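You operate a simulated robot arm through the tools that you are given. There is no shell and no other tool. Be economical: measure what you need, move in short steps, check, and stop when the job is done.

Carry out the task below with a simulated two-armed robot. There is one attempt and no reset: what you move stays moved.

## Task
Square the four pipes in the former and strap them to mark 4.
Fine: wind it to 13 cm; square with the end plate before the strap arm comes down; leave the plate against the pipes; the former's yellow lever tightens the strap.

The check looks at the end state, three seconds after you hand in, the way a careful person would. Anything else that was tipped, shoved, dropped, spilled or broken makes it a failure.

## Robot
Two 7-joint arms with fingered hands on one trunk, on a base that drives. Base frame: it is fixed to the floor where the robot stands at the start and does not move with it; the origin is under the middle of the robot, x ahead of it, y to its left, z up. Readings come in cm, degrees, newtons and seconds.
The left shoulder is at the start at [3.4, 9.2, 116], the right one opposite. Places, roughly: black crank of the former [40, 20, 90]; blue strap arm with a green top [90, 80, 110]; end plate of the former [70, 40, 90]; purple-tipped white stake [75, 125, 50]; short lever with a green grip [40, 60, 90]; slim white pipe with a thin green band [100, 75, 75]; white bundle with black bands (40x7x5 cm) [80, 10, 80]; yellow-gripped lever of the former [40, 80, 90]. Payload 2.1 kg a hand.
Tool frame (each hand has its own): the origin (TCP) lies between the finger pads and is the grasp point; the fingertips stand 2 cm ahead of it; z points along the fingers, y is the line along which they close. The gripper opens to 6.8 cm. The gripper's body begins 2.3 cm behind the TCP. The gripper is a hand of 5 fingers: y runs from the thumb to the fingers, the wrist lies at [-1, -7.9, -13.1] in the tool frame, and closing takes about 1.5 s.
Orientation is told as [roll, pitch, yaw] about the base's x, y, z axes, in that order, counted from this pose: with the fingers straight down and the wrist toward the robot, the tool's x, y and z point along [0, 1, 0], [1, 0, 0] and [0, 0, -1] of the base frame.

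## Interface
- The arms move only by the tool send_rows. It takes "left_rows", "right_rows" or both (then of equal length, played together; a hand with none holds still); each is a list of rows, each an object of numbers (a shift or turn left out is 0, a gripper value left out holds the last): "x", "y", "z": the shift along the tool's x, y, z in cm; "ax", "ay", "az": the turn, a rotation vector about the tool's x, y, z in degrees; "claw": the closure in counts, from 0 (fully open) to 255 (shut). In form: [{"x": .., "y": .., "z": .., "ax": .., "ay": .., "az": .., "claw": ..}, ...]. A call has 1 to 20 rows; each row is the pose to reach, as a shift and turn from the pose commanded when the call began, along the tool's axes at that moment. Each row takes 0.2 s and may step no farther than 5 cm and 8.6 degrees from the row before; otherwise, or with a gripper value out of range, the whole call is refused. Where a pose cannot be reached the arm comes as near as it can. A force on the tool above 90 N (or 10 N above the force at the start of the call, whichever is more), or a blocked arm, ends the call early, and 0.2 s more pass. Each finger travels about 15.3 cm/s and halts on what it meets, pressing with about 21 N; the grip force reading is that of the motor and also rises with nothing between the fingers. The clock runs only during rows and for 0.2 s after the last one: add rows that repeat a pose to give the fingers time. The reply holds the time, the measured pose of the TCP, the force on the tool along the base axes, the opening and the grip force, in the units named above and with some noise, with the torque about the TCP (base axes, N m) and any sound that the robot's microphone picked up.
- Cameras (640 x 400 px; columns grow to the right, rows downward): "scene" is now at [11.06, 3.73, 132.13]; the picture's right is [0.43, -0.90, 0.00], its down [-0.46, -0.22, -0.86] and it looks along [0.78, 0.37, -0.51] (base axes); focal length 234 px, centre (320, 200). "left" rides on the left gripper at [-5.4, -5.8, -7.2] in its tool frame; the picture's right is [-0.57, -0.39, 0.73], its down [0.73, -0.64, 0.23] and it looks along [0.38, 0.66, 0.65] (tool axes); focal length 226 px, centre (320, 200). "right" rides on the right gripper at [5.4, -5.8, -7.2] in its tool frame; the picture's right is [-0.57, 0.39, -0.73], its down [-0.73, -0.64, 0.23] and it looks along [-0.38, 0.66, 0.65] (tool axes); focal length 226 px, centre (320, 200). There is no depth. A picture from a camera that has moved, and an enlarged one, comes with that camera's place and axes in the base frame and with its lens.
- get_image(camera): a new picture of that camera. It takes no simulated time.
- move_column(by): slides the trunk up (or, below 0, down) by that many cm; the arms and the scene camera ride with it, the base frame stays. It gives what a move gives, with no picture.
- steer(legs): drives the robot by 1 to 6 legs, each [ahead, left, turn to the left] in cm, cm and degrees, along the robot's own axes; the way and the turn of a leg run together, so that a leg with both is an arc; at most 150 cm and 180 degrees a leg. The arms and the cameras ride along, it lands a little off, and it stops where it bumps. It gives what a move gives.
- hand_shape(shape, hand): the hand has 5 fingers and takes this shape, open, in about a second: jaw (thumb against the fingers, like two jaws); tri (thumb and two fingers); tip (a fingertip pinch); poke (one finger out to press); point (the index stretched); flat (the hand flat); cup (the hand cupped); fist (a fist). The gripper value then closes the fingers along that shape, each until it touches; the sizes above hold for jaw. It gives what a move gives, with no picture.
- aim_head(pan, tilt): turns the head with the scene camera to pan (to the left, within 86 degrees either way) and tilt (down, from -29 to 69), counted from straight ahead of the robot. It gives what a move gives.
- zoom(camera, box): a new picture of the part [left, top, right, bottom] of that camera's present view, enlarged. It takes no simulated time.
- hand_in(): hands the job in; it is judged then, once.

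Work in short steps. Places have to be worked out from the pictures, the camera data and where the tool is seen: move nearer, look again, correct. Check each grasp and each placing, and mend what went wrong. You have 120 turns and 92 pictures in all, those below and enlarged ones among them. Open the grippers and draw the arms clear of the work before you hand the job in, unless the task says otherwise; then end with one line.

The tools are called after "Emit:" by a JSON object that holds its "api" and its "payload". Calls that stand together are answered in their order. send_rows: Moves the arms, as the interface text tells. Its arguments: {"type":"object","properties":{"left_rows":{"type":"array","items":{"type":"object","properties":{"x":{"type":"number"},"y":{"type":"number"},"z":{"type":"number"},"ax":{"type":"number"},"ay":{"type":"number"},"az":{"type":"number"},"claw":{"type":"number"}}}},"right_rows":{"type":"array","items":{"type":"object","properties":{"x":{"type":"number"},"y":{"type":"number"},"z":{"type":"number"},"ax":{"type":"number"},"ay":{"type":"number"},"az":{"type":"number"},"claw":{"type":"number"}}}}},"required":[]} The other tools are called the same way: move_column (by) slides the trunk up or down; hand_shape (shape, hand) gives the hand a shape; steer (legs) drives the base; aim_head (pan, tilt) turns the head that bears the scene camera; get_image (camera) takes a picture; zoom (camera, box) takes an enlarged picture of a part of a camera's view; hand_in () hands the job in.

At the start:

```text
t: 0.0
left_tool_pos: [25.15, 30.17, 116.16]
left_tool_rot: [0.1, 0.0, 0.0]
left_ft_force: [0.0, -0.1, -0.6]
left_moment: [-0.02, 0.0, 0.01]
left_gripper_width: 6.8
left_gripper_force: 0.1
left_shape: jaw
right_tool_pos: [39.26, -0.55, 120.48]
right_tool_rot: [0.0, 0.1, -0.1]
right_ft_force: [-0.4, -0.3, -0.7]
right_moment: [-0.01, 0.02, -0.01]
right_gripper_width: 6.79
right_gripper_force: 0.1
right_shape: jaw
trunk travel left (down, up): [-40.0, 50.4]
robot x, y, heading: [-0.15, 0.1, -0.1]
head pan, tilt: [25.2, 30.9]
```

scene: 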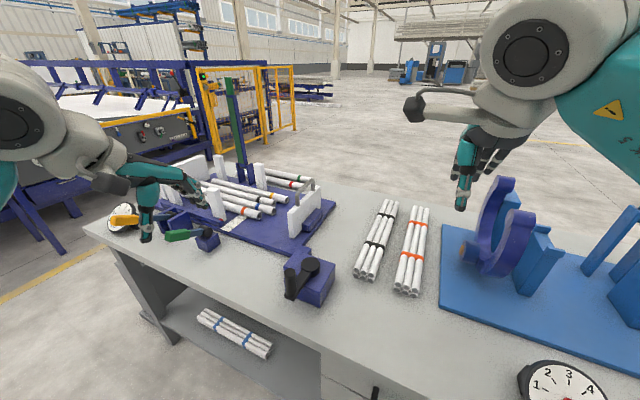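
right: 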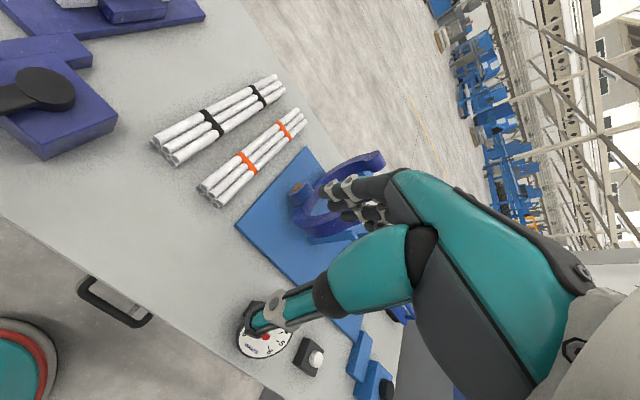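
left: 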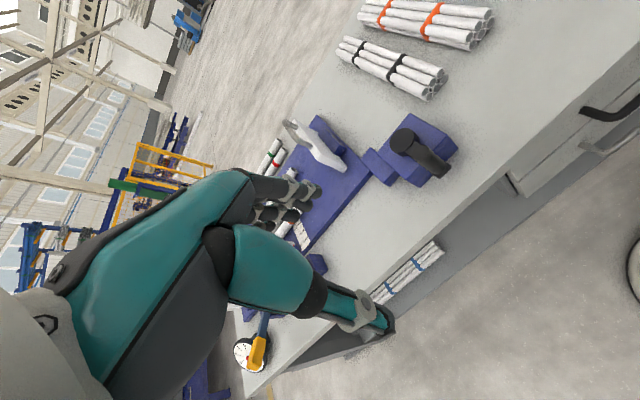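

I'll take a close look at the former first.

Emit:
{"api": "zoom", "payload": {"camera": "scene", "box": [90, 70, 350, 310]}}

Emit:
{"api": "aim_head", "payload": {"pan": 45, "tilt": 35}}

Emit:
{"api": "get_image", "payload": {"camera": "scene"}}

```text
1.67 times, centred on (220, 190) of scene
camera zoom: at [11.06, 3.73, 132.13], right [0.43, -0.9, 0.0], down [-0.46, -0.22, -0.86], along [0.78, 0.37, -0.51], focal length 389 px, centre (487, 217)
```

zoom: 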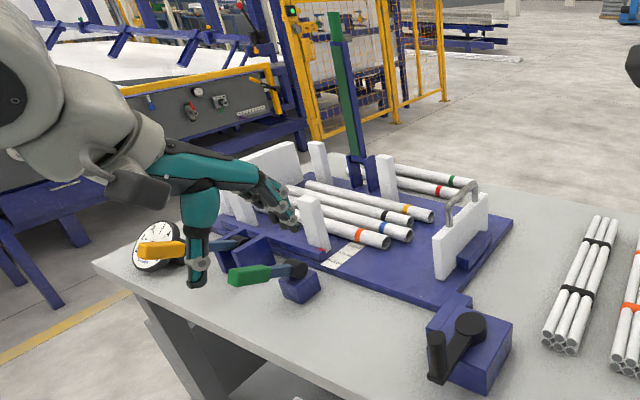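

```text
t: 0.8
left_tool_pos: [25.23, 30.15, 116.16]
left_tool_rot: [0.0, 0.0, 0.0]
left_ft_force: [0.2, 0.2, 0.4]
left_moment: [0.02, -0.01, 0.0]
left_gripper_width: 6.76
left_gripper_force: 0.0
left_shape: jaw
right_tool_pos: [39.2, -0.57, 120.5]
right_tool_rot: [0.0, 0.1, 0.0]
right_ft_force: [0.4, 0.9, 0.9]
right_moment: [-0.03, -0.01, 0.0]
right_gripper_width: 6.76
right_gripper_force: 0.0
right_shape: jaw
trunk travel left (down, up): [-40.0, 50.4]
robot x, y, heading: [0.12, 0.12, 0.1]
head pan, tilt: [45.0, 35.0]
```

```text
87 pictures are left
camera scene: at [9.14, 6.12, 131.49], right [0.71, -0.71, 0.0], down [-0.41, -0.41, -0.82], along [0.58, 0.58, -0.57], focal length 234 px, centre (320, 200)
```

scene: 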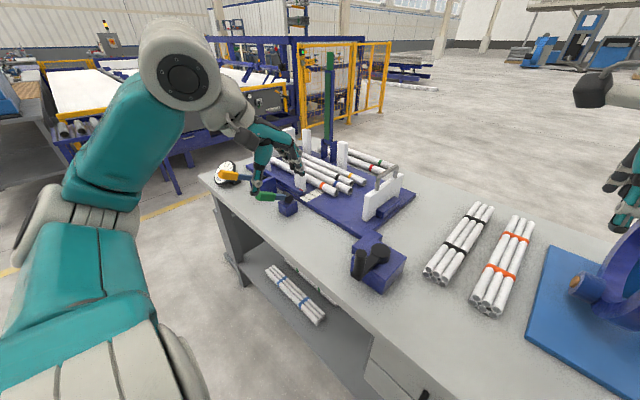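

Table top seems near z≈82, its front edge at x≈33, and the former spans y≈25–100. I'll drive left along the table to face it, and look again.

Emit:
{"api": "steer", "payload": {"legs": [[0, 38, 0]]}}

Emit:
{"api": "aim_head", "payload": {"pan": 12, "tilt": 38}}

Emit:
{"api": "get_image", "payload": {"camera": "scene"}}

```text
t: 3.2
left_tool_pos: [25.28, 68.1, 116.08]
left_tool_rot: [0.0, 0.0, -0.1]
left_ft_force: [0.7, -0.3, 0.3]
left_moment: [-0.02, 0.0, -0.02]
left_gripper_width: 6.77
left_gripper_force: 0.0
left_shape: jaw
right_tool_pos: [39.28, 37.4, 120.5]
right_tool_rot: [0.0, 0.0, -0.1]
right_ft_force: [0.2, 0.0, -0.6]
right_moment: [0.01, 0.03, 0.01]
right_gripper_width: 6.74
right_gripper_force: 0.0
right_shape: jaw
trunk travel left (down, up): [-40.0, 50.4]
robot x, y, heading: [-0.31, 38.21, -0.1]
head pan, tilt: [45.0, 35.0]
```

```text
t: 4.2
left_tool_pos: [25.16, 68.14, 116.14]
left_tool_rot: [0.1, 0.0, -0.1]
left_ft_force: [-0.2, -0.7, 0.1]
left_moment: [-0.01, -0.01, -0.01]
left_gripper_width: 6.77
left_gripper_force: 0.1
left_shape: jaw
right_tool_pos: [39.48, 37.45, 120.43]
right_tool_rot: [0.0, 0.0, -0.1]
right_ft_force: [1.0, -0.5, -0.8]
right_moment: [-0.02, 0.0, -0.01]
right_gripper_width: 6.75
right_gripper_force: 0.0
right_shape: jaw
trunk travel left (down, up): [-40.0, 50.4]
robot x, y, heading: [0.16, 37.68, 0.1]
head pan, tilt: [12.0, 38.0]
```

```text
86 pictures are left
camera scene: at [11.36, 39.59, 131.03], right [0.21, -0.98, 0.0], down [-0.6, -0.13, -0.79], along [0.77, 0.16, -0.62], focal length 234 px, centre (320, 200)
```

scene: 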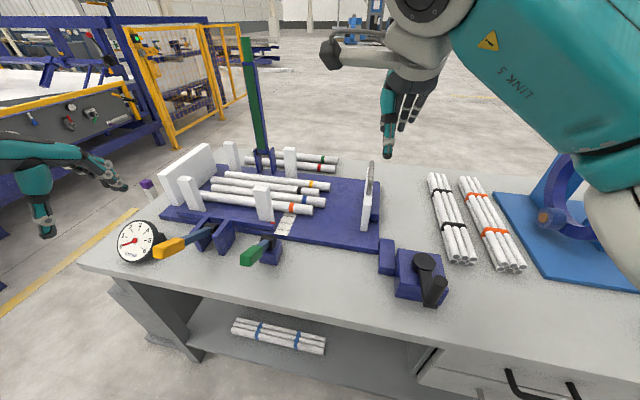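

Emit:
{"api": "zoom", "payload": {"camera": "scene", "box": [150, 130, 310, 270]}}

Emit:
{"api": "zoom", "payload": {"camera": "scene", "box": [270, 150, 470, 320]}}

Emit:
{"api": "zoom", "payload": {"camera": "scene", "box": [100, 180, 260, 280]}}

```text
2.86 times, centred on (230, 200) of scene
camera zoom: at [11.36, 39.59, 131.03], right [0.21, -0.98, 0.0], down [-0.6, -0.13, -0.79], along [0.77, 0.16, -0.62], focal length 667 px, centre (577, 200)
```

zoom: 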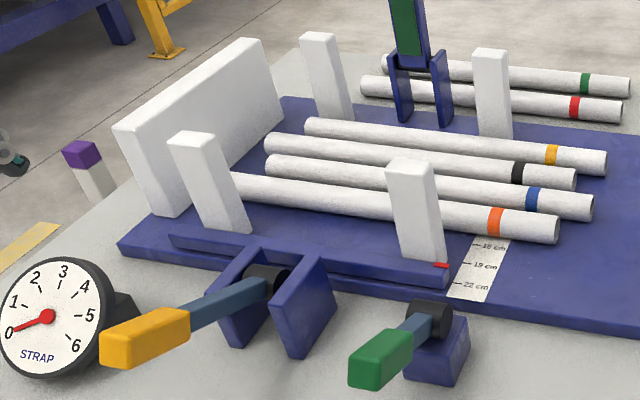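

```text
2.35 times, centred on (370, 235) of scene
camera zoom: at [11.36, 39.59, 131.03], right [0.21, -0.98, 0.0], down [-0.6, -0.13, -0.79], along [0.77, 0.16, -0.62], focal length 550 px, centre (202, 118)
```

zoom: 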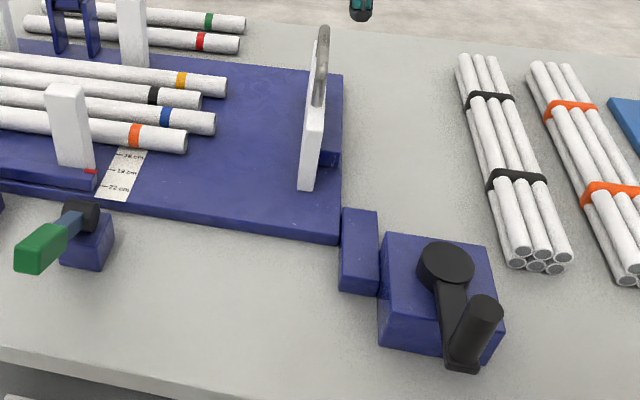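

```text
4.00 times, centred on (180, 230) of scene
camera zoom: at [11.36, 39.59, 131.03], right [0.21, -0.98, 0.0], down [-0.6, -0.13, -0.79], along [0.77, 0.16, -0.62], focal length 934 px, centre (880, 80)
```

zoom: 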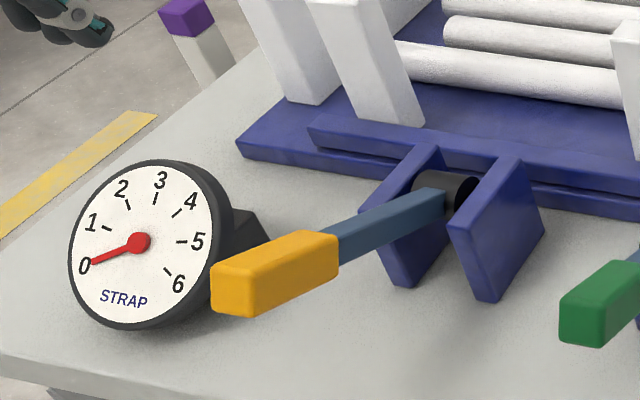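

The picture shows: crank slides the front stake rail (red pointer, scale ~20 now), end plate with a handle on the right, strap arm upright at the rear, STRAP dial by the yellow lever. Look with the wrist camera for better geometry of the crank.

Emit:
{"api": "get_image", "payload": {"camera": "right"}}

Emit:
{"api": "get_image", "payload": {"camera": "left"}}

```text
82 pictures are left
camera right: at [33.32, 42.84, 127.68], right [0.39, -0.57, 0.73], down [-0.64, -0.73, -0.23], along [0.66, -0.38, -0.65], focal length 226 px, centre (320, 200)
```

right: 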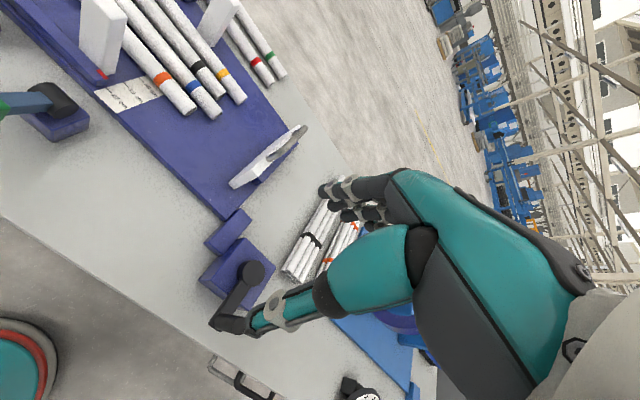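

```text
81 pictures are left
camera left: at [19.31, 62.55, 123.29], right [-0.39, -0.57, -0.73], down [-0.64, 0.73, -0.23], along [0.66, 0.38, -0.65], focal length 226 px, centre (320, 200)
```

left: 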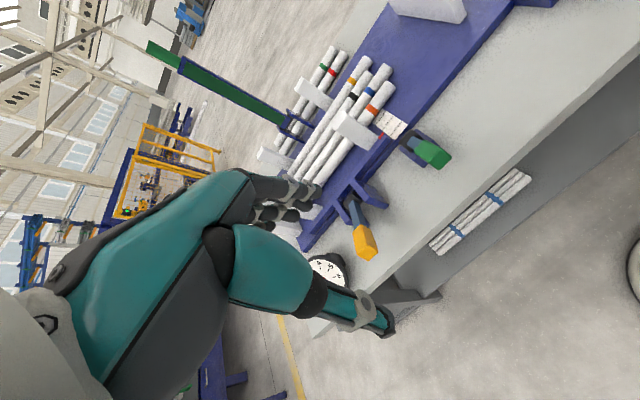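

Hub triangulates to about [48.3, 23.6, 87]. Zoom the crank in the right camera to locate its handle.

Emit:
{"api": "zoom", "payload": {"camera": "right", "box": [160, 200, 320, 360]}}

```text
2.50 times, centred on (240, 280) of right
camera zoom: at [33.32, 42.84, 127.68], right [0.39, -0.57, 0.73], down [-0.64, -0.73, -0.23], along [0.66, -0.38, -0.65], focal length 565 px, centre (520, 0)
```

zoom: 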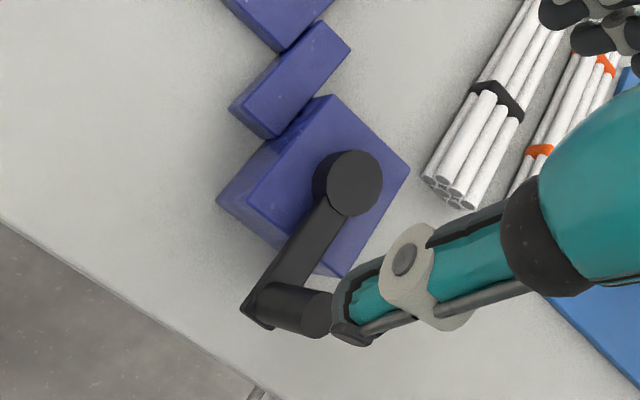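

Handle is a vertical peg about [38.7, 23.8], z 87–94, crank radius ≈9.6. I move the right hand above it.

Emit:
{"api": "send_rows", "payload": {"right_rows": [{"x": -4, "z": 4, "claw": 0}, {"x": -8, "y": -0.3, "z": 8}, {"x": -11, "y": -0.6, "z": 12}, {"x": -13.6, "y": -0.6, "z": 16}, {"x": -13.6, "y": -0.6, "z": 20}, {"x": -13.6, "y": -0.6, "z": 20}]}}

Emit:
{"api": "get_image", "payload": {"camera": "right"}}

Emit:
{"api": "get_image", "payload": {"camera": "scene"}}

```text
refused: row 1 steps farther than a row can; nothing moved
```

```text
79 pictures are left
camera right: at [33.32, 42.84, 127.68], right [0.39, -0.57, 0.73], down [-0.64, -0.73, -0.23], along [0.66, -0.38, -0.65], focal length 226 px, centre (320, 200)
```

right: 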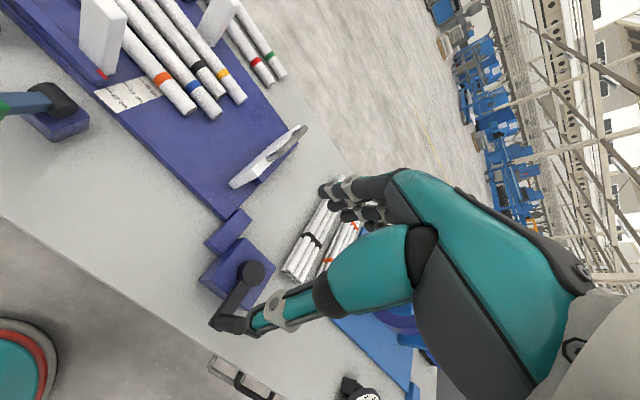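

```text
78 pictures are left
camera scene: at [11.36, 39.59, 131.03], right [0.21, -0.98, 0.0], down [-0.6, -0.13, -0.79], along [0.77, 0.16, -0.62], focal length 234 px, centre (320, 200)
```

scene: 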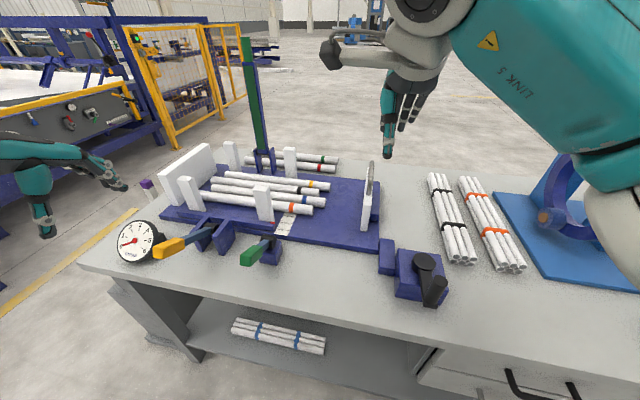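

The step limit is on the total distance; resend with smaller steps.

Emit:
{"api": "send_rows", "payload": {"right_rows": [{"x": -2.7, "z": 3.5, "claw": 0}, {"x": -5.4, "y": -0.2, "z": 7}, {"x": -8.1, "y": -0.4, "z": 10.5}, {"x": -10.8, "y": -0.6, "z": 14}, {"x": -13.5, "y": -0.6, "z": 17.5}, {"x": -13.5, "y": -0.6, "z": 20.5}, {"x": -13.5, "y": -0.6, "z": 20.5}]}}

Emit:
{"api": "get_image", "payload": {"camera": "right"}}

Emit:
{"api": "zoom", "payload": {"camera": "scene", "box": [340, 150, 540, 340]}}

```text
t: 5.8
left_tool_pos: [25.17, 67.96, 116.12]
left_tool_rot: [0.0, 0.1, -0.2]
left_ft_force: [0.3, 0.8, -0.1]
left_moment: [-0.04, -0.01, 0.05]
left_gripper_width: 6.81
left_gripper_force: 0.1
left_shape: jaw
right_tool_pos: [38.57, 24.16, 100.17]
right_tool_rot: [0.0, 0.1, 0.1]
right_ft_force: [-0.3, 0.0, 0.1]
right_moment: [0.0, -0.01, -0.01]
right_gripper_width: 6.78
right_gripper_force: 0.0
right_shape: jaw
trunk travel left (down, up): [-40.0, 50.4]
robot x, y, heading: [-0.16, 37.99, 0.1]
head pan, tilt: [12.0, 38.0]
```

```text
77 pictures are left
camera right: at [32.58, 29.61, 107.37], right [0.39, -0.57, 0.73], down [-0.64, -0.73, -0.23], along [0.66, -0.38, -0.65], focal length 226 px, centre (320, 200)
```

right: 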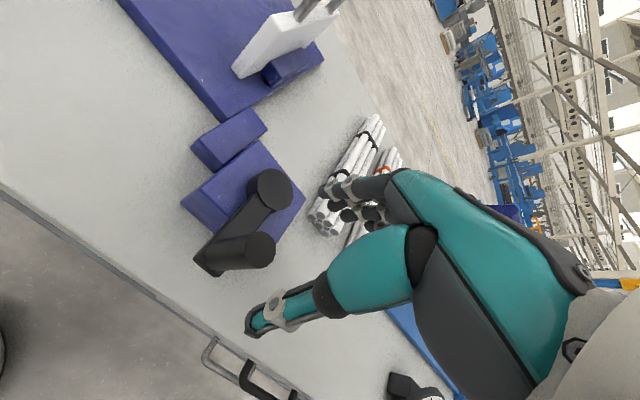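

```text
2.11 times, centred on (440, 245) of scene
camera zoom: at [11.36, 39.58, 131.03], right [0.21, -0.98, 0.0], down [-0.6, -0.13, -0.79], along [0.77, 0.16, -0.62], focal length 492 px, centre (67, 105)
```

zoom: 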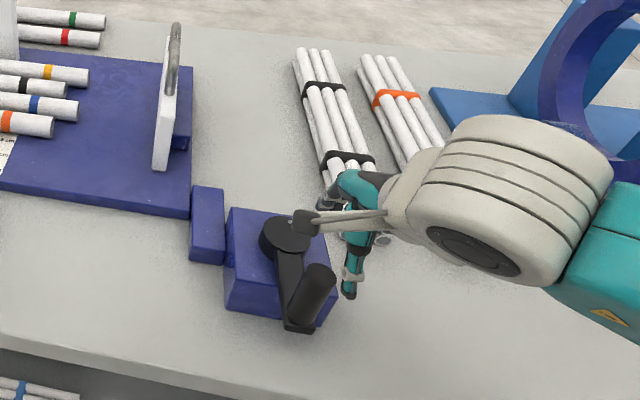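

The hand is over the handle as computed. Lower to z≈92 and close on it.

Emit:
{"api": "send_rows", "payload": {"right_rows": [{"x": -0.4, "y": 0.2, "z": 4}, {"x": -0.4, "y": 0.2, "z": 7.8}, {"x": -0.4, "y": 0.2, "z": 7.8, "claw": 120}, {"x": -0.4, "y": 0.2, "z": 7.8, "claw": 255}, {"x": -0.4, "y": 0.2, "z": 7.8}, {"x": -0.4, "y": 0.2, "z": 7.8}, {"x": -0.4, "y": 0.2, "z": 7.8}, {"x": -0.4, "y": 0.2, "z": 7.8}, {"x": -0.4, "y": 0.2, "z": 7.8}, {"x": -0.4, "y": 0.2, "z": 7.8}]}}

Emit:
{"api": "get_image", "payload": {"camera": "right"}}

```text
t: 8.0
left_tool_pos: [25.15, 68.01, 116.17]
left_tool_rot: [0.1, 0.0, -0.1]
left_ft_force: [0.4, 0.8, 1.2]
left_moment: [0.01, -0.02, -0.02]
left_gripper_width: 6.78
left_gripper_force: 0.1
left_shape: jaw
right_tool_pos: [38.71, 23.63, 92.35]
right_tool_rot: [0.0, 0.1, 0.0]
right_ft_force: [-3.7, -1.8, -4.9]
right_moment: [-0.05, 0.05, 0.0]
right_gripper_width: 1.73
right_gripper_force: 21.2
right_shape: jaw
trunk travel left (down, up): [-40.0, 50.4]
robot x, y, heading: [-0.14, 37.89, 0.0]
head pan, tilt: [12.0, 38.0]
```

```text
75 pictures are left
camera right: at [32.73, 29.16, 99.4], right [0.39, -0.57, 0.73], down [-0.64, -0.73, -0.23], along [0.66, -0.38, -0.65], focal length 226 px, centre (320, 200)
```

right: 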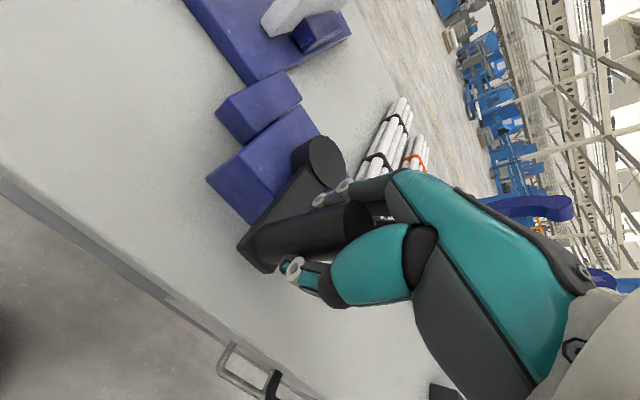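

Grip holds the handle (1.7 cm). Try turning 40° clockwise along the arc.

Emit:
{"api": "send_rows", "payload": {"right_rows": [{"x": 0.78, "y": 0.03}, {"x": 1.56, "y": 0.14}, {"x": 2.33, "y": 0.31}, {"x": 3.08, "y": 0.54}, {"x": 3.8, "y": 0.84}, {"x": 4.5, "y": 1.2}, {"x": 5.16, "y": 1.63}, {"x": 5.79, "y": 2.1}, {"x": 5.79, "y": 2.1}]}}

Emit:
{"api": "get_image", "payload": {"camera": "scene"}}

```text
t: 10.0
left_tool_pos: [25.18, 68.12, 116.08]
left_tool_rot: [0.0, 0.0, -0.1]
left_ft_force: [-0.2, 0.2, -0.1]
left_moment: [0.0, 0.0, 0.01]
left_gripper_width: 6.78
left_gripper_force: 0.0
left_shape: jaw
right_tool_pos: [40.98, 29.27, 92.17]
right_tool_rot: [0.0, 0.1, 0.0]
right_ft_force: [-0.3, -0.3, 0.2]
right_moment: [0.03, 0.03, 0.02]
right_gripper_width: 1.12
right_gripper_force: 21.1
right_shape: jaw
trunk travel left (down, up): [-40.0, 50.4]
robot x, y, heading: [-0.07, 37.99, 0.1]
head pan, tilt: [12.0, 38.0]
```

```text
74 pictures are left
camera scene: at [11.36, 39.58, 131.03], right [0.21, -0.98, 0.0], down [-0.6, -0.13, -0.79], along [0.77, 0.16, -0.62], focal length 234 px, centre (320, 200)
```

scene: 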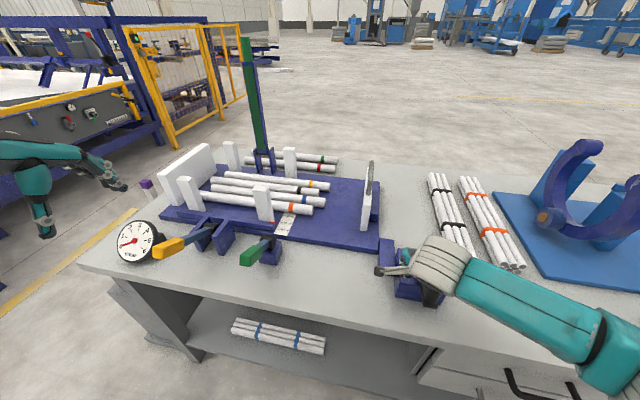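

Opening fell to 1.1 and force vanished, so the handle slipped. Check how the crank stands.

Emit:
{"api": "get_image", "payload": {"camera": "right"}}

Emit:
{"api": "zoom", "payload": {"camera": "scene", "box": [330, 200, 490, 320]}}

Emit:
{"api": "zoom", "payload": {"camera": "scene", "box": [240, 180, 320, 250]}}

```text
73 pictures are left
camera right: at [34.96, 34.76, 99.4], right [0.39, -0.57, 0.73], down [-0.64, -0.73, -0.23], along [0.66, -0.38, -0.65], focal length 226 px, centre (320, 200)
```

right: 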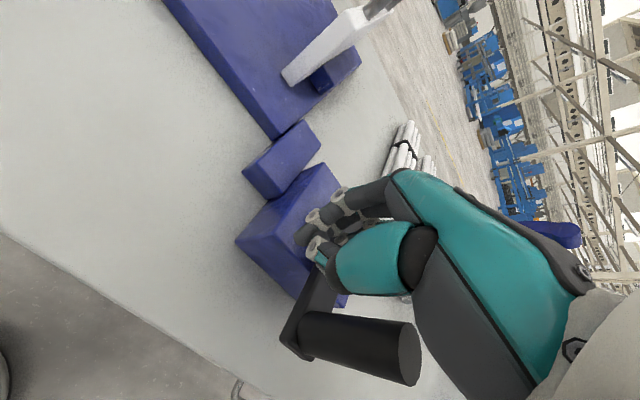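

```text
3.33 times, centred on (410, 260) of scene
camera zoom: at [11.36, 39.58, 131.03], right [0.21, -0.98, 0.0], down [-0.6, -0.13, -0.79], along [0.77, 0.16, -0.62], focal length 779 px, centre (20, 0)
```

zoom: 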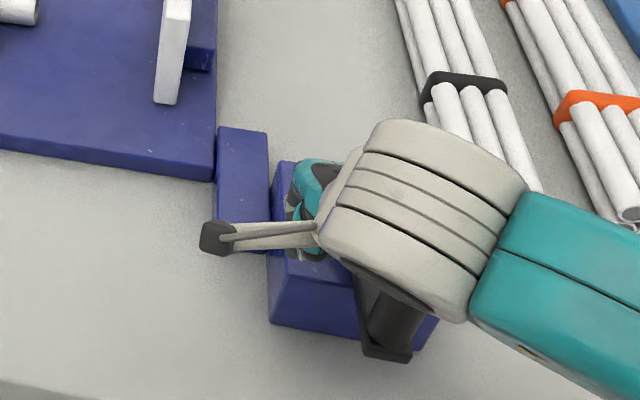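

```text
5.71 times, centred on (280, 215) of scene
camera zoom: at [11.36, 39.58, 131.03], right [0.21, -0.98, 0.0], down [-0.6, -0.13, -0.79], along [0.77, 0.16, -0.62], focal length 1335 px, centre (549, 114)
```

zoom: 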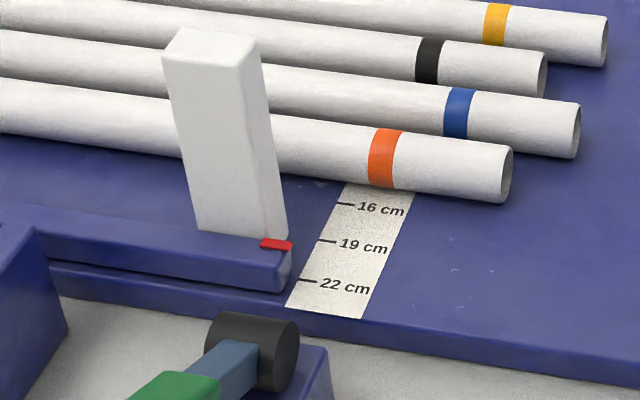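

The crank did not turn (pointer ≈19.4); the grip slid off. I'll instead push the handle with the closed fingers from behind, circling with a lag: lift over to the −y side of the handle first.

Emit:
{"api": "send_rows", "payload": {"right_rows": [{"z": -3.5}, {"z": -6.5}, {"x": -4, "y": -1, "z": -6.5}, {"x": -8, "y": -1.8, "z": -6.5}, {"x": -10.8, "y": -2.3, "z": -6.5}, {"x": -10.8, "y": -2.3, "z": -2.5}, {"x": -10.8, "y": -2.3, "z": 0.7}, {"x": -10.8, "y": -2.3, "z": 0.7}]}}

Emit:
{"api": "get_image", "payload": {"camera": "right"}}

```text
t: 11.8
left_tool_pos: [25.1, 68.11, 116.14]
left_tool_rot: [0.0, -0.1, 0.0]
left_ft_force: [0.0, 0.2, -0.2]
left_moment: [0.02, 0.0, -0.02]
left_gripper_width: 6.8
left_gripper_force: 0.1
left_shape: jaw
right_tool_pos: [38.66, 18.37, 91.46]
right_tool_rot: [0.0, 0.1, 0.0]
right_ft_force: [-0.2, 0.3, 0.0]
right_moment: [-0.01, -0.03, 0.01]
right_gripper_width: 1.16
right_gripper_force: 20.8
right_shape: jaw
trunk travel left (down, up): [-40.0, 50.4]
robot x, y, heading: [-0.1, 37.93, 0.1]
head pan, tilt: [12.0, 38.0]
```

```text
70 pictures are left
camera right: at [32.66, 23.93, 98.57], right [0.39, -0.57, 0.73], down [-0.64, -0.73, -0.23], along [0.66, -0.38, -0.65], focal length 226 px, centre (320, 200)
```

right: 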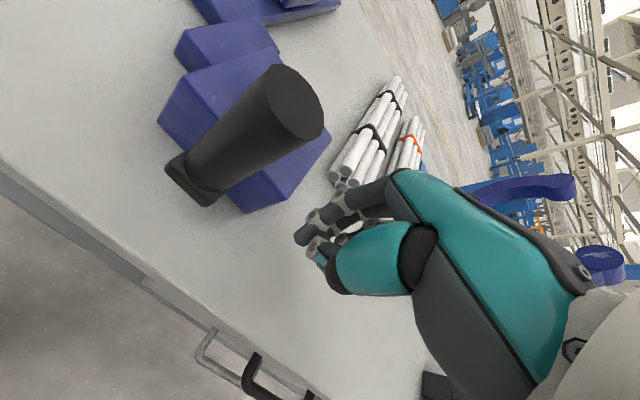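

Now push the handle +y along the arc.

Emit:
{"api": "send_rows", "payload": {"right_rows": [{"x": 1.6, "y": 0.9}, {"x": 2.3, "y": 0.6}, {"x": 3.1, "y": 0.3}, {"x": 3.9, "y": 0.1}, {"x": 4.7, "y": 0}, {"x": 5.5, "y": 0}, {"x": 6.3, "y": 0.0}, {"x": 7.1, "y": 0.1}, {"x": 7.9, "y": 0.3}, {"x": 8.7, "y": 0.6}, {"x": 9.4, "y": 0.9}]}}

Emit:
{"api": "get_image", "payload": {"camera": "scene"}}

```text
t: 14.2
left_tool_pos: [30.19, 64.46, 116.47]
left_tool_rot: [0.3, -0.3, -6.0]
left_ft_force: [0.5, -0.2, -0.4]
left_moment: [-0.04, 0.03, -0.01]
left_gripper_width: 6.78
left_gripper_force: 0.1
left_shape: jaw
right_tool_pos: [40.44, 22.92, 91.66]
right_tool_rot: [0.1, 0.0, -6.2]
right_ft_force: [-55.0, -56.8, 28.9]
right_moment: [1.59, -0.93, 1.27]
right_gripper_width: 1.76
right_gripper_force: 21.0
right_shape: jaw
trunk travel left (down, up): [-40.0, 50.4]
robot x, y, heading: [2.38, 37.59, -6.1]
head pan, tilt: [12.0, 38.0]
```

```text
69 pictures are left
camera scene: at [13.46, 37.48, 131.14], right [0.1, -0.99, 0.0], down [-0.61, -0.06, -0.79], along [0.79, 0.09, -0.61], focal length 234 px, centre (320, 200)
```

scene: 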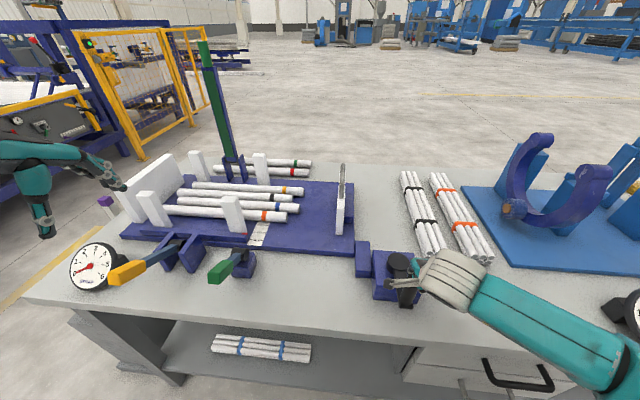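

The base was shoved round by the reaction (≈57 N each in x, y) – crank seems not to go this way. Back off and look.

Emit:
{"api": "send_rows", "payload": {"right_rows": [{"x": -1.5}, {"x": -3, "y": -0.5}, {"x": -4, "y": -1}]}}

Emit:
{"api": "get_image", "payload": {"camera": "right"}}

Emit:
{"api": "zoom", "payload": {"camera": "scene", "box": [330, 200, 490, 320]}}

Emit:
{"api": "zoom", "payload": {"camera": "scene", "box": [200, 180, 300, 290]}}

```text
t: 15.0
left_tool_pos: [25.0, 68.06, 116.17]
left_tool_rot: [0.3, 0.1, 0.1]
left_ft_force: [-0.3, 0.5, 1.0]
left_moment: [0.0, 0.0, -0.01]
left_gripper_width: 6.76
left_gripper_force: 0.1
left_shape: jaw
right_tool_pos: [38.61, 23.76, 91.33]
right_tool_rot: [0.2, -0.1, 0.1]
right_ft_force: [27.1, -36.1, 15.7]
right_moment: [-0.12, -0.46, -0.06]
right_gripper_width: 1.56
right_gripper_force: 21.7
right_shape: jaw
trunk travel left (down, up): [-40.0, 50.4]
robot x, y, heading: [-0.1, 38.36, 0.3]
head pan, tilt: [12.0, 38.0]
```

```text
68 pictures are left
camera right: at [32.51, 29.25, 98.64], right [0.38, -0.57, 0.73], down [-0.64, -0.73, -0.23], along [0.67, -0.37, -0.65], focal length 226 px, centre (320, 200)
```

right: 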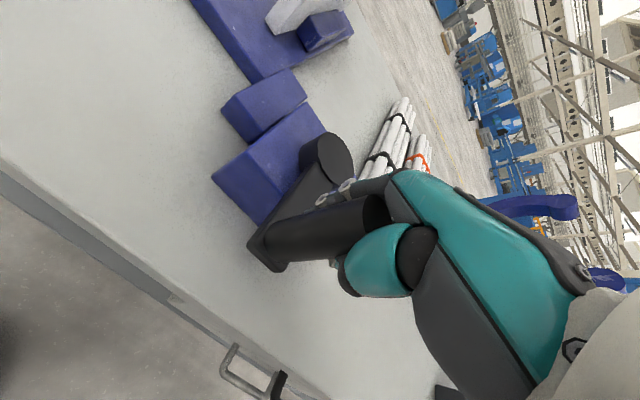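

```text
3.33 times, centred on (410, 260) of scene
camera zoom: at [11.24, 39.36, 131.01], right [0.21, -0.98, 0.0], down [-0.6, -0.13, -0.79], along [0.77, 0.17, -0.62], focal length 779 px, centre (20, 0)
```

zoom: 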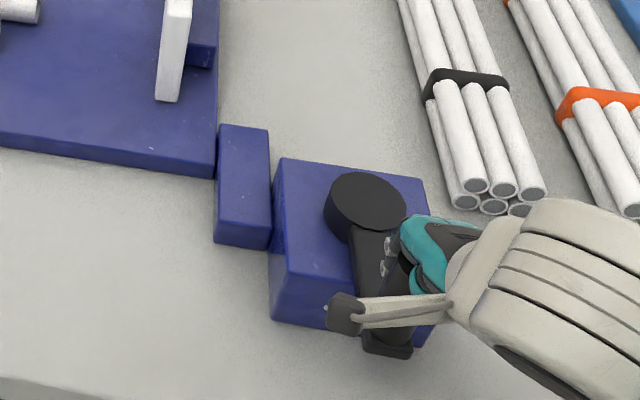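

```text
3.64 times, centred on (250, 235) of scene
camera zoom: at [11.24, 39.36, 131.01], right [0.21, -0.98, 0.0], down [-0.6, -0.13, -0.79], along [0.77, 0.17, -0.62], focal length 849 px, centre (574, 73)
```

zoom: 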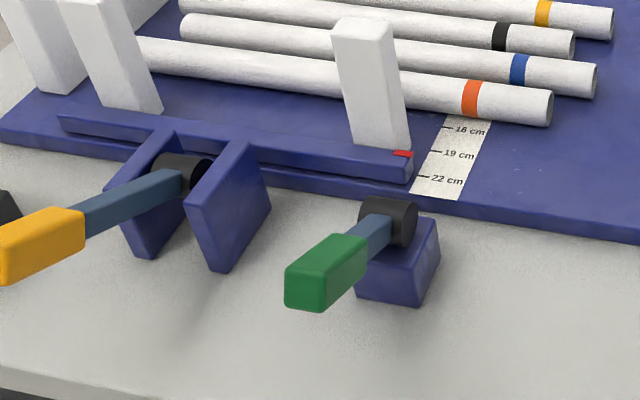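

Crank hasn't moved clockwise. Release, lift over to the +y side and try counter-clockwise.

Emit:
{"api": "send_rows", "payload": {"right_rows": [{"claw": 100}, {"claw": 0}, {"z": 0}, {"z": -3}, {"z": -7}, {"z": -7, "x": 2.5, "claw": 255}, {"z": -7, "x": 5.5}, {"z": -7, "x": 5.5}, {"z": -7, "x": 5.5}, {"z": -7, "x": 5.5}, {"z": -3, "x": 5.5}, {"z": 0.3, "x": 5.5}, {"z": 0.3, "x": 5.5}]}}

Emit:
{"api": "get_image", "payload": {"camera": "right"}}

```text
t: 17.8
left_tool_pos: [25.13, 68.01, 116.06]
left_tool_rot: [0.0, 0.1, -0.2]
left_ft_force: [1.0, -0.1, 0.1]
left_moment: [0.01, -0.03, -0.01]
left_gripper_width: 6.8
left_gripper_force: 0.1
left_shape: jaw
right_tool_pos: [38.65, 29.29, 91.14]
right_tool_rot: [0.0, 0.1, 0.0]
right_ft_force: [0.1, 1.2, -0.2]
right_moment: [0.02, -0.03, 0.02]
right_gripper_width: 0.02
right_gripper_force: 21.5
right_shape: jaw
trunk travel left (down, up): [-40.0, 50.4]
robot x, y, heading: [-0.18, 37.96, 0.1]
head pan, tilt: [12.0, 38.0]
```

```text
65 pictures are left
camera right: at [32.56, 34.78, 98.33], right [0.39, -0.57, 0.73], down [-0.64, -0.73, -0.23], along [0.66, -0.38, -0.65], focal length 226 px, centre (320, 200)
```

right: 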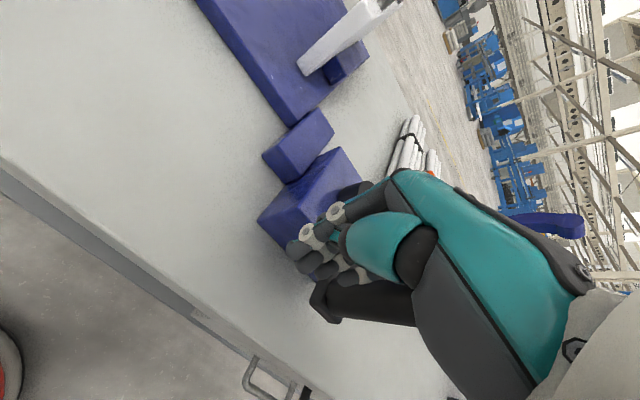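

Push −y now.

Emit:
{"api": "send_rows", "payload": {"right_rows": [{"x": -0.8, "y": 0.5}, {"x": -1.6, "y": 0.5}, {"x": -2.4, "y": 0.4}, {"x": -3.2, "y": 0.3}, {"x": -4.0, "y": 0.2}, {"x": -4.8, "y": 0.1}, {"x": -5.6, "y": 0.1}, {"x": -6.4, "y": 0.1}]}}

Emit:
{"api": "get_image", "payload": {"camera": "scene"}}

```text
t: 19.6
left_tool_pos: [25.18, 68.05, 116.17]
left_tool_rot: [0.1, 0.0, -0.1]
left_ft_force: [0.1, 0.1, 0.6]
left_moment: [0.02, 0.03, -0.02]
left_gripper_width: 6.79
left_gripper_force: 0.0
left_shape: jaw
right_tool_pos: [38.64, 22.92, 91.2]
right_tool_rot: [0.0, 0.1, 0.0]
right_ft_force: [-0.9, 1.4, 0.9]
right_moment: [-0.08, -0.03, 0.01]
right_gripper_width: 0.0
right_gripper_force: 21.3
right_shape: jaw
trunk travel left (down, up): [-40.0, 50.4]
robot x, y, heading: [-0.38, 37.8, 0.2]
head pan, tilt: [12.0, 38.0]
```

```text
64 pictures are left
camera scene: at [11.35, 39.59, 131.03], right [0.21, -0.98, 0.0], down [-0.6, -0.13, -0.79], along [0.77, 0.16, -0.62], focal length 234 px, centre (320, 200)
```

scene: 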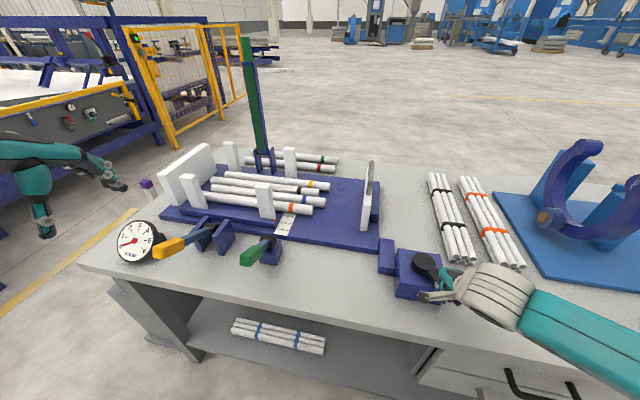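

Force is near nil, so the crank moved freely this way. Check crank and pointer.

Emit:
{"api": "get_image", "payload": {"camera": "right"}}

Emit:
{"api": "zoom", "payload": {"camera": "scene", "box": [240, 180, 320, 250]}}

```text
63 pictures are left
camera right: at [32.65, 28.39, 98.35], right [0.39, -0.57, 0.73], down [-0.64, -0.73, -0.23], along [0.66, -0.38, -0.65], focal length 226 px, centre (320, 200)
```

right: 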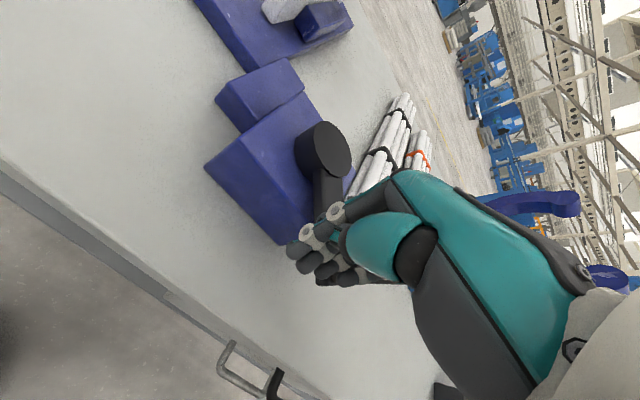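

```text
5.71 times, centred on (280, 215) of scene
camera zoom: at [11.35, 39.59, 131.03], right [0.21, -0.98, 0.0], down [-0.6, -0.13, -0.79], along [0.77, 0.16, -0.62], focal length 1335 px, centre (549, 114)
```

zoom: 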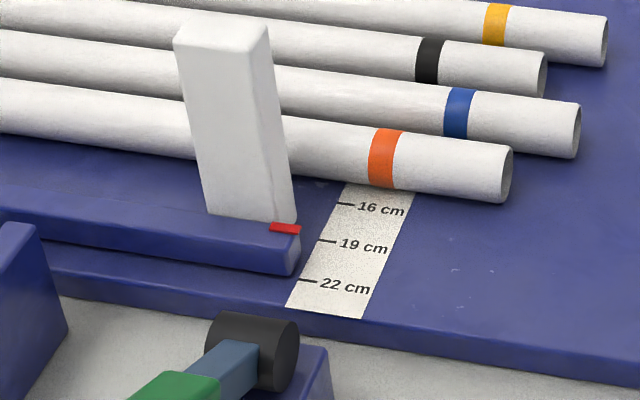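

Works: pointer moved to ≈18 with ~30° of turn. Continue pushing counter-clockwise along the arc.

Emit:
{"api": "send_rows", "payload": {"right_rows": [{"x": -0.7, "y": 0.2}, {"x": -1.4, "y": 0.4}, {"x": -2.2, "y": 0.7}, {"x": -2.9, "y": 1.0}, {"x": -3.6, "y": 1.4}, {"x": -4.3, "y": 1.8}, {"x": -4.9, "y": 2.3}, {"x": -5.5, "y": 2.8}, {"x": -6.0, "y": 3.4}, {"x": -6.5, "y": 4.0}, {"x": -6.5, "y": 4.0}]}}

Emit:
{"api": "zoom", "payload": {"camera": "scene", "box": [240, 180, 320, 250]}}

Emit:
{"api": "zoom", "payload": {"camera": "scene", "box": [360, 200, 540, 320]}}

```text
t: 22.0
left_tool_pos: [25.06, 67.98, 116.1]
left_tool_rot: [0.0, 0.0, 0.0]
left_ft_force: [-0.3, 0.8, -0.2]
left_moment: [0.02, 0.02, -0.05]
left_gripper_width: 6.77
left_gripper_force: 0.2
left_shape: jaw
right_tool_pos: [42.59, 16.42, 91.15]
right_tool_rot: [0.0, 0.1, 0.1]
right_ft_force: [-0.7, 1.4, -0.2]
right_moment: [0.02, -0.03, -0.01]
right_gripper_width: 0.0
right_gripper_force: 21.2
right_shape: jaw
trunk travel left (down, up): [-40.0, 50.4]
robot x, y, heading: [-0.06, 38.0, 0.1]
head pan, tilt: [12.0, 38.0]
```

```text
5.71 times, centred on (280, 215) of scene
camera zoom: at [11.35, 39.58, 131.03], right [0.21, -0.98, 0.0], down [-0.6, -0.13, -0.79], along [0.77, 0.16, -0.62], focal length 1335 px, centre (549, 114)
```

zoom: 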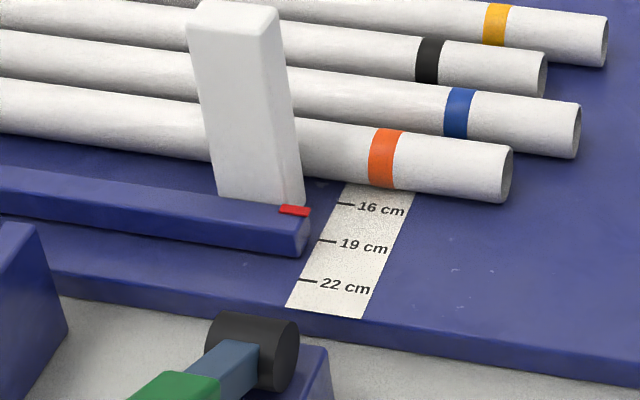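

```text
3.33 times, centred on (450, 260) of scene
camera zoom: at [11.35, 39.58, 131.03], right [0.21, -0.98, 0.0], down [-0.6, -0.13, -0.79], along [0.77, 0.16, -0.62], focal length 779 px, centre (-113, 0)
```

zoom: 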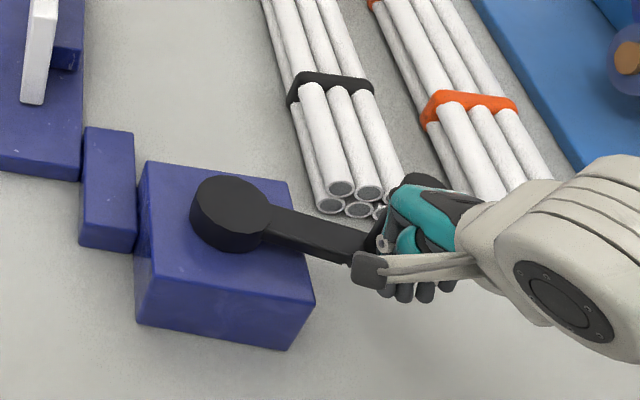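

Pointer ≈16.5 apparent, no strain. Continue round the bottom of the circle another ~35°.

Emit:
{"api": "send_rows", "payload": {"right_rows": [{"x": -0.4, "y": 0.7}, {"x": -0.8, "y": 1.4}, {"x": -1.1, "y": 2.2}, {"x": -1.4, "y": 2.9}, {"x": -1.6, "y": 3.7}, {"x": -1.7, "y": 4.5}, {"x": -1.75, "y": 5.3}, {"x": -1.75, "y": 5.3}]}}

Emit:
{"api": "get_image", "payload": {"camera": "scene"}}

Emit:
{"api": "zoom", "payload": {"camera": "scene", "box": [240, 180, 320, 250]}}

```text
t: 23.8
left_tool_pos: [25.17, 68.1, 116.16]
left_tool_rot: [0.0, 0.0, 0.0]
left_ft_force: [-0.2, -0.1, -0.1]
left_moment: [0.0, 0.01, -0.01]
left_gripper_width: 6.78
left_gripper_force: 0.1
left_shape: jaw
right_tool_pos: [48.0, 14.84, 91.21]
right_tool_rot: [0.0, 0.1, 0.0]
right_ft_force: [-0.6, 1.4, 1.3]
right_moment: [0.01, -0.06, 0.02]
right_gripper_width: 0.0
right_gripper_force: 20.8
right_shape: jaw
trunk travel left (down, up): [-40.0, 50.4]
robot x, y, heading: [0.06, 37.92, 0.1]
head pan, tilt: [12.0, 38.0]
```

```text
59 pictures are left
camera scene: at [11.34, 39.58, 131.03], right [0.21, -0.98, 0.0], down [-0.6, -0.13, -0.79], along [0.77, 0.16, -0.62], focal length 234 px, centre (320, 200)
```

scene: 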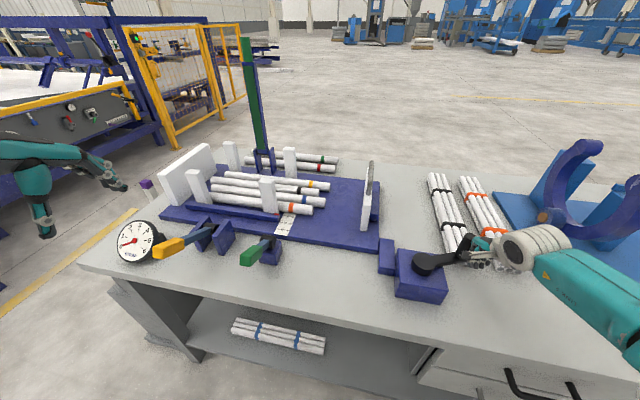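

```text
5.71 times, centred on (280, 215) of scene
camera zoom: at [11.34, 39.58, 131.03], right [0.21, -0.98, 0.0], down [-0.6, -0.13, -0.79], along [0.77, 0.16, -0.62], focal length 1335 px, centre (549, 114)
```

zoom: 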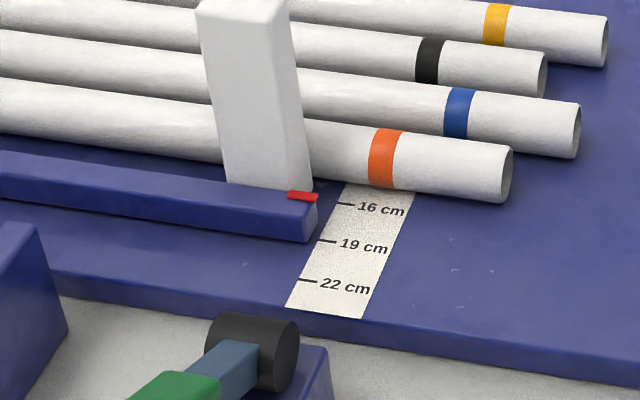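

Allowing for parallax (rail top ~2 cm above the scale) the true reading is about 18, so more turning is needed. Continue along the arc.

Emit:
{"api": "send_rows", "payload": {"right_rows": [{"x": 0, "y": 0.8}, {"x": 0.0, "y": 1.5}, {"x": 0.2, "y": 2.3}, {"x": 0.45, "y": 3.0}, {"x": 0.75, "y": 3.8}, {"x": 1.1, "y": 4.5}, {"x": 1.6, "y": 5.2}, {"x": 2.1, "y": 5.8}, {"x": 2.6, "y": 6.4}, {"x": 3.2, "y": 6.9}, {"x": 3.2, "y": 6.9}]}}

Emit:
{"api": "get_image", "payload": {"camera": "scene"}}

Emit:
{"api": "zoom", "payload": {"camera": "scene", "box": [240, 180, 320, 250]}}

```text
t: 26.2
left_tool_pos: [25.17, 68.04, 116.09]
left_tool_rot: [0.1, 0.1, -0.1]
left_ft_force: [0.4, 0.3, 0.4]
left_moment: [0.01, -0.01, 0.0]
left_gripper_width: 6.77
left_gripper_force: 0.0
left_shape: jaw
right_tool_pos: [52.03, 19.1, 92.65]
right_tool_rot: [-0.1, 0.0, 0.1]
right_ft_force: [0.1, 0.6, 0.6]
right_moment: [0.02, -0.02, 0.0]
right_gripper_width: 0.0
right_gripper_force: 20.8
right_shape: jaw
right hand out of reach, approached as far as the arm can: row 4, 5, 6, 7, 8, 9, 10, 11
trunk travel left (down, up): [-40.0, 50.4]
robot x, y, heading: [0.04, 37.83, -0.3]
head pan, tilt: [12.0, 38.0]
```

```text
57 pictures are left
camera scene: at [11.36, 39.57, 131.03], right [0.21, -0.98, 0.0], down [-0.6, -0.13, -0.79], along [0.77, 0.16, -0.62], focal length 234 px, centre (320, 200)
```

scene: 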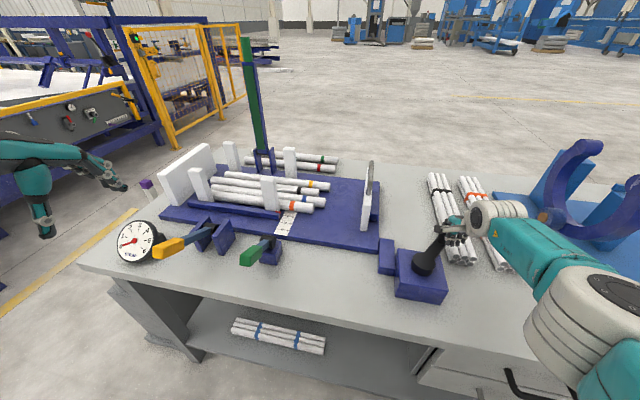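

```text
5.71 times, centred on (280, 215) of scene
camera zoom: at [11.36, 39.57, 131.03], right [0.21, -0.98, 0.0], down [-0.6, -0.13, -0.79], along [0.77, 0.16, -0.62], focal length 1335 px, centre (549, 114)
```

zoom: 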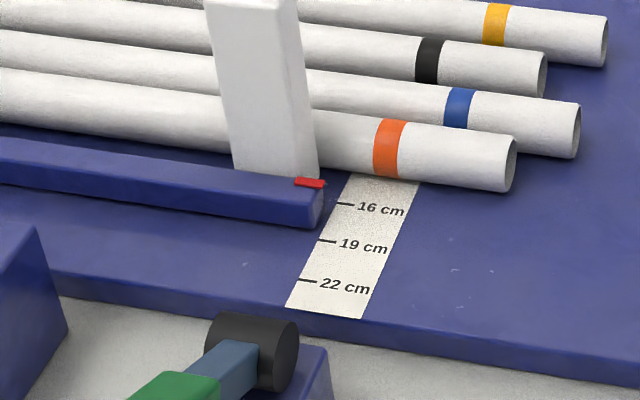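

The arm hits its reach limit at x≈51. Lift the hand clear and drive the base closer.

Emit:
{"api": "send_rows", "payload": {"right_rows": [{"z": -4, "y": -0.5}, {"z": -8, "y": -1}, {"z": -9, "y": -5}, {"z": -9, "y": -9}]}}

Emit:
{"api": "steer", "payload": {"legs": [[9, 0, 0]]}}

Emit:
{"api": "get_image", "payload": {"camera": "scene"}}

```text
t: 27.2
left_tool_pos: [25.14, 67.98, 116.19]
left_tool_rot: [0.0, 0.0, -0.1]
left_ft_force: [0.3, -0.4, 0.6]
left_moment: [0.02, -0.01, -0.02]
left_gripper_width: 6.76
left_gripper_force: 0.1
left_shape: jaw
right_tool_pos: [43.3, 18.87, 101.61]
right_tool_rot: [-0.1, 0.1, -0.2]
right_ft_force: [-0.2, -0.4, 0.3]
right_moment: [-0.01, 0.01, 0.03]
right_gripper_width: 0.0
right_gripper_force: 20.7
right_shape: jaw
trunk travel left (down, up): [-40.0, 50.4]
robot x, y, heading: [0.07, 38.05, 0.1]
head pan, tilt: [12.0, 38.0]
```

```text
t: 28.3
left_tool_pos: [34.14, 68.09, 116.12]
left_tool_rot: [0.0, 0.0, 0.0]
left_ft_force: [-0.3, 0.2, -0.3]
left_moment: [0.02, 0.0, 0.0]
left_gripper_width: 6.79
left_gripper_force: 0.0
left_shape: jaw
right_tool_pos: [52.3, 18.99, 101.75]
right_tool_rot: [-0.1, 0.1, -0.1]
right_ft_force: [-0.8, -0.8, 0.9]
right_moment: [-0.01, -0.02, 0.0]
right_gripper_width: 0.0
right_gripper_force: 21.0
right_shape: jaw
trunk travel left (down, up): [-40.0, 50.4]
robot x, y, heading: [8.98, 38.37, -0.0]
head pan, tilt: [12.0, 38.0]
```

```text
55 pictures are left
camera scene: at [20.4, 39.55, 131.03], right [0.21, -0.98, 0.0], down [-0.6, -0.13, -0.79], along [0.77, 0.16, -0.62], focal length 234 px, centre (320, 200)
```

scene: 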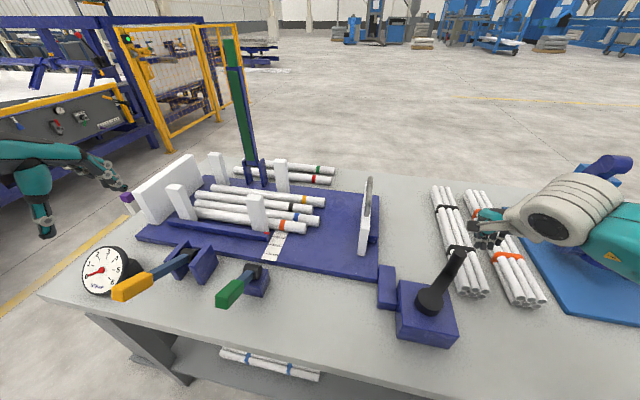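

Handle is now at about [54.7, 18.9] (θ≈−37°). Place the hand behind it at [51.3, 15.2] and keep pushing.

Emit:
{"api": "send_rows", "payload": {"right_rows": [{"x": -3.8, "y": -1.0}, {"x": -3.8, "y": -1.0, "z": 4}, {"x": -3.8, "y": -1.0, "z": 8}, {"x": -3.8, "y": -1.0, "z": 10.5}, {"x": -2.8, "y": 0.1, "z": 10.5}, {"x": -1.9, "y": 1.3, "z": 10.5}, {"x": -1.3, "y": 1.9, "z": 10.5}, {"x": -0.8, "y": 2.4, "z": 10.5}, {"x": -0.2, "y": 2.9, "z": 10.5}, {"x": 0.5, "y": 3.3, "z": 10.5}, {"x": 1.2, "y": 3.6, "z": 10.5}, {"x": 1.9, "y": 3.9, "z": 10.5}, {"x": 1.9, "y": 3.9, "z": 10.5}]}}

Emit:
{"api": "get_image", "payload": {"camera": "scene"}}

```text
t: 31.1
left_tool_pos: [34.16, 67.93, 116.13]
left_tool_rot: [0.0, 0.0, 0.0]
left_ft_force: [0.1, -0.8, 0.1]
left_moment: [-0.02, 0.02, -0.02]
left_gripper_width: 6.78
left_gripper_force: 0.1
left_shape: jaw
right_tool_pos: [56.11, 20.76, 91.16]
right_tool_rot: [0.0, 0.1, -0.1]
right_ft_force: [-1.1, -0.5, 0.7]
right_moment: [0.06, 0.02, 0.02]
right_gripper_width: 0.0
right_gripper_force: 20.9
right_shape: jaw
trunk travel left (down, up): [-40.0, 50.4]
robot x, y, heading: [9.12, 37.94, -0.2]
head pan, tilt: [12.0, 38.0]
```

```text
54 pictures are left
camera scene: at [20.35, 39.55, 131.03], right [0.21, -0.98, 0.0], down [-0.6, -0.13, -0.79], along [0.77, 0.16, -0.62], focal length 234 px, centre (320, 200)
```

scene: 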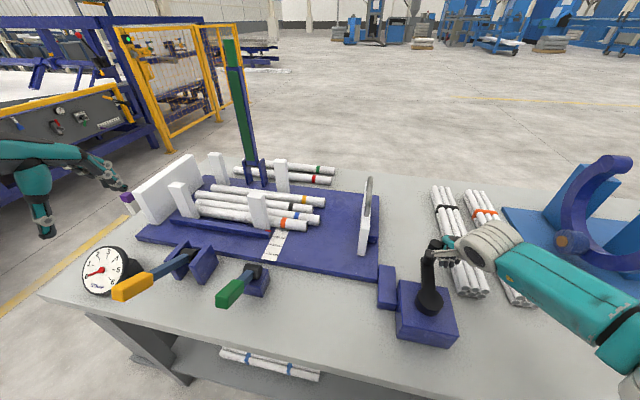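

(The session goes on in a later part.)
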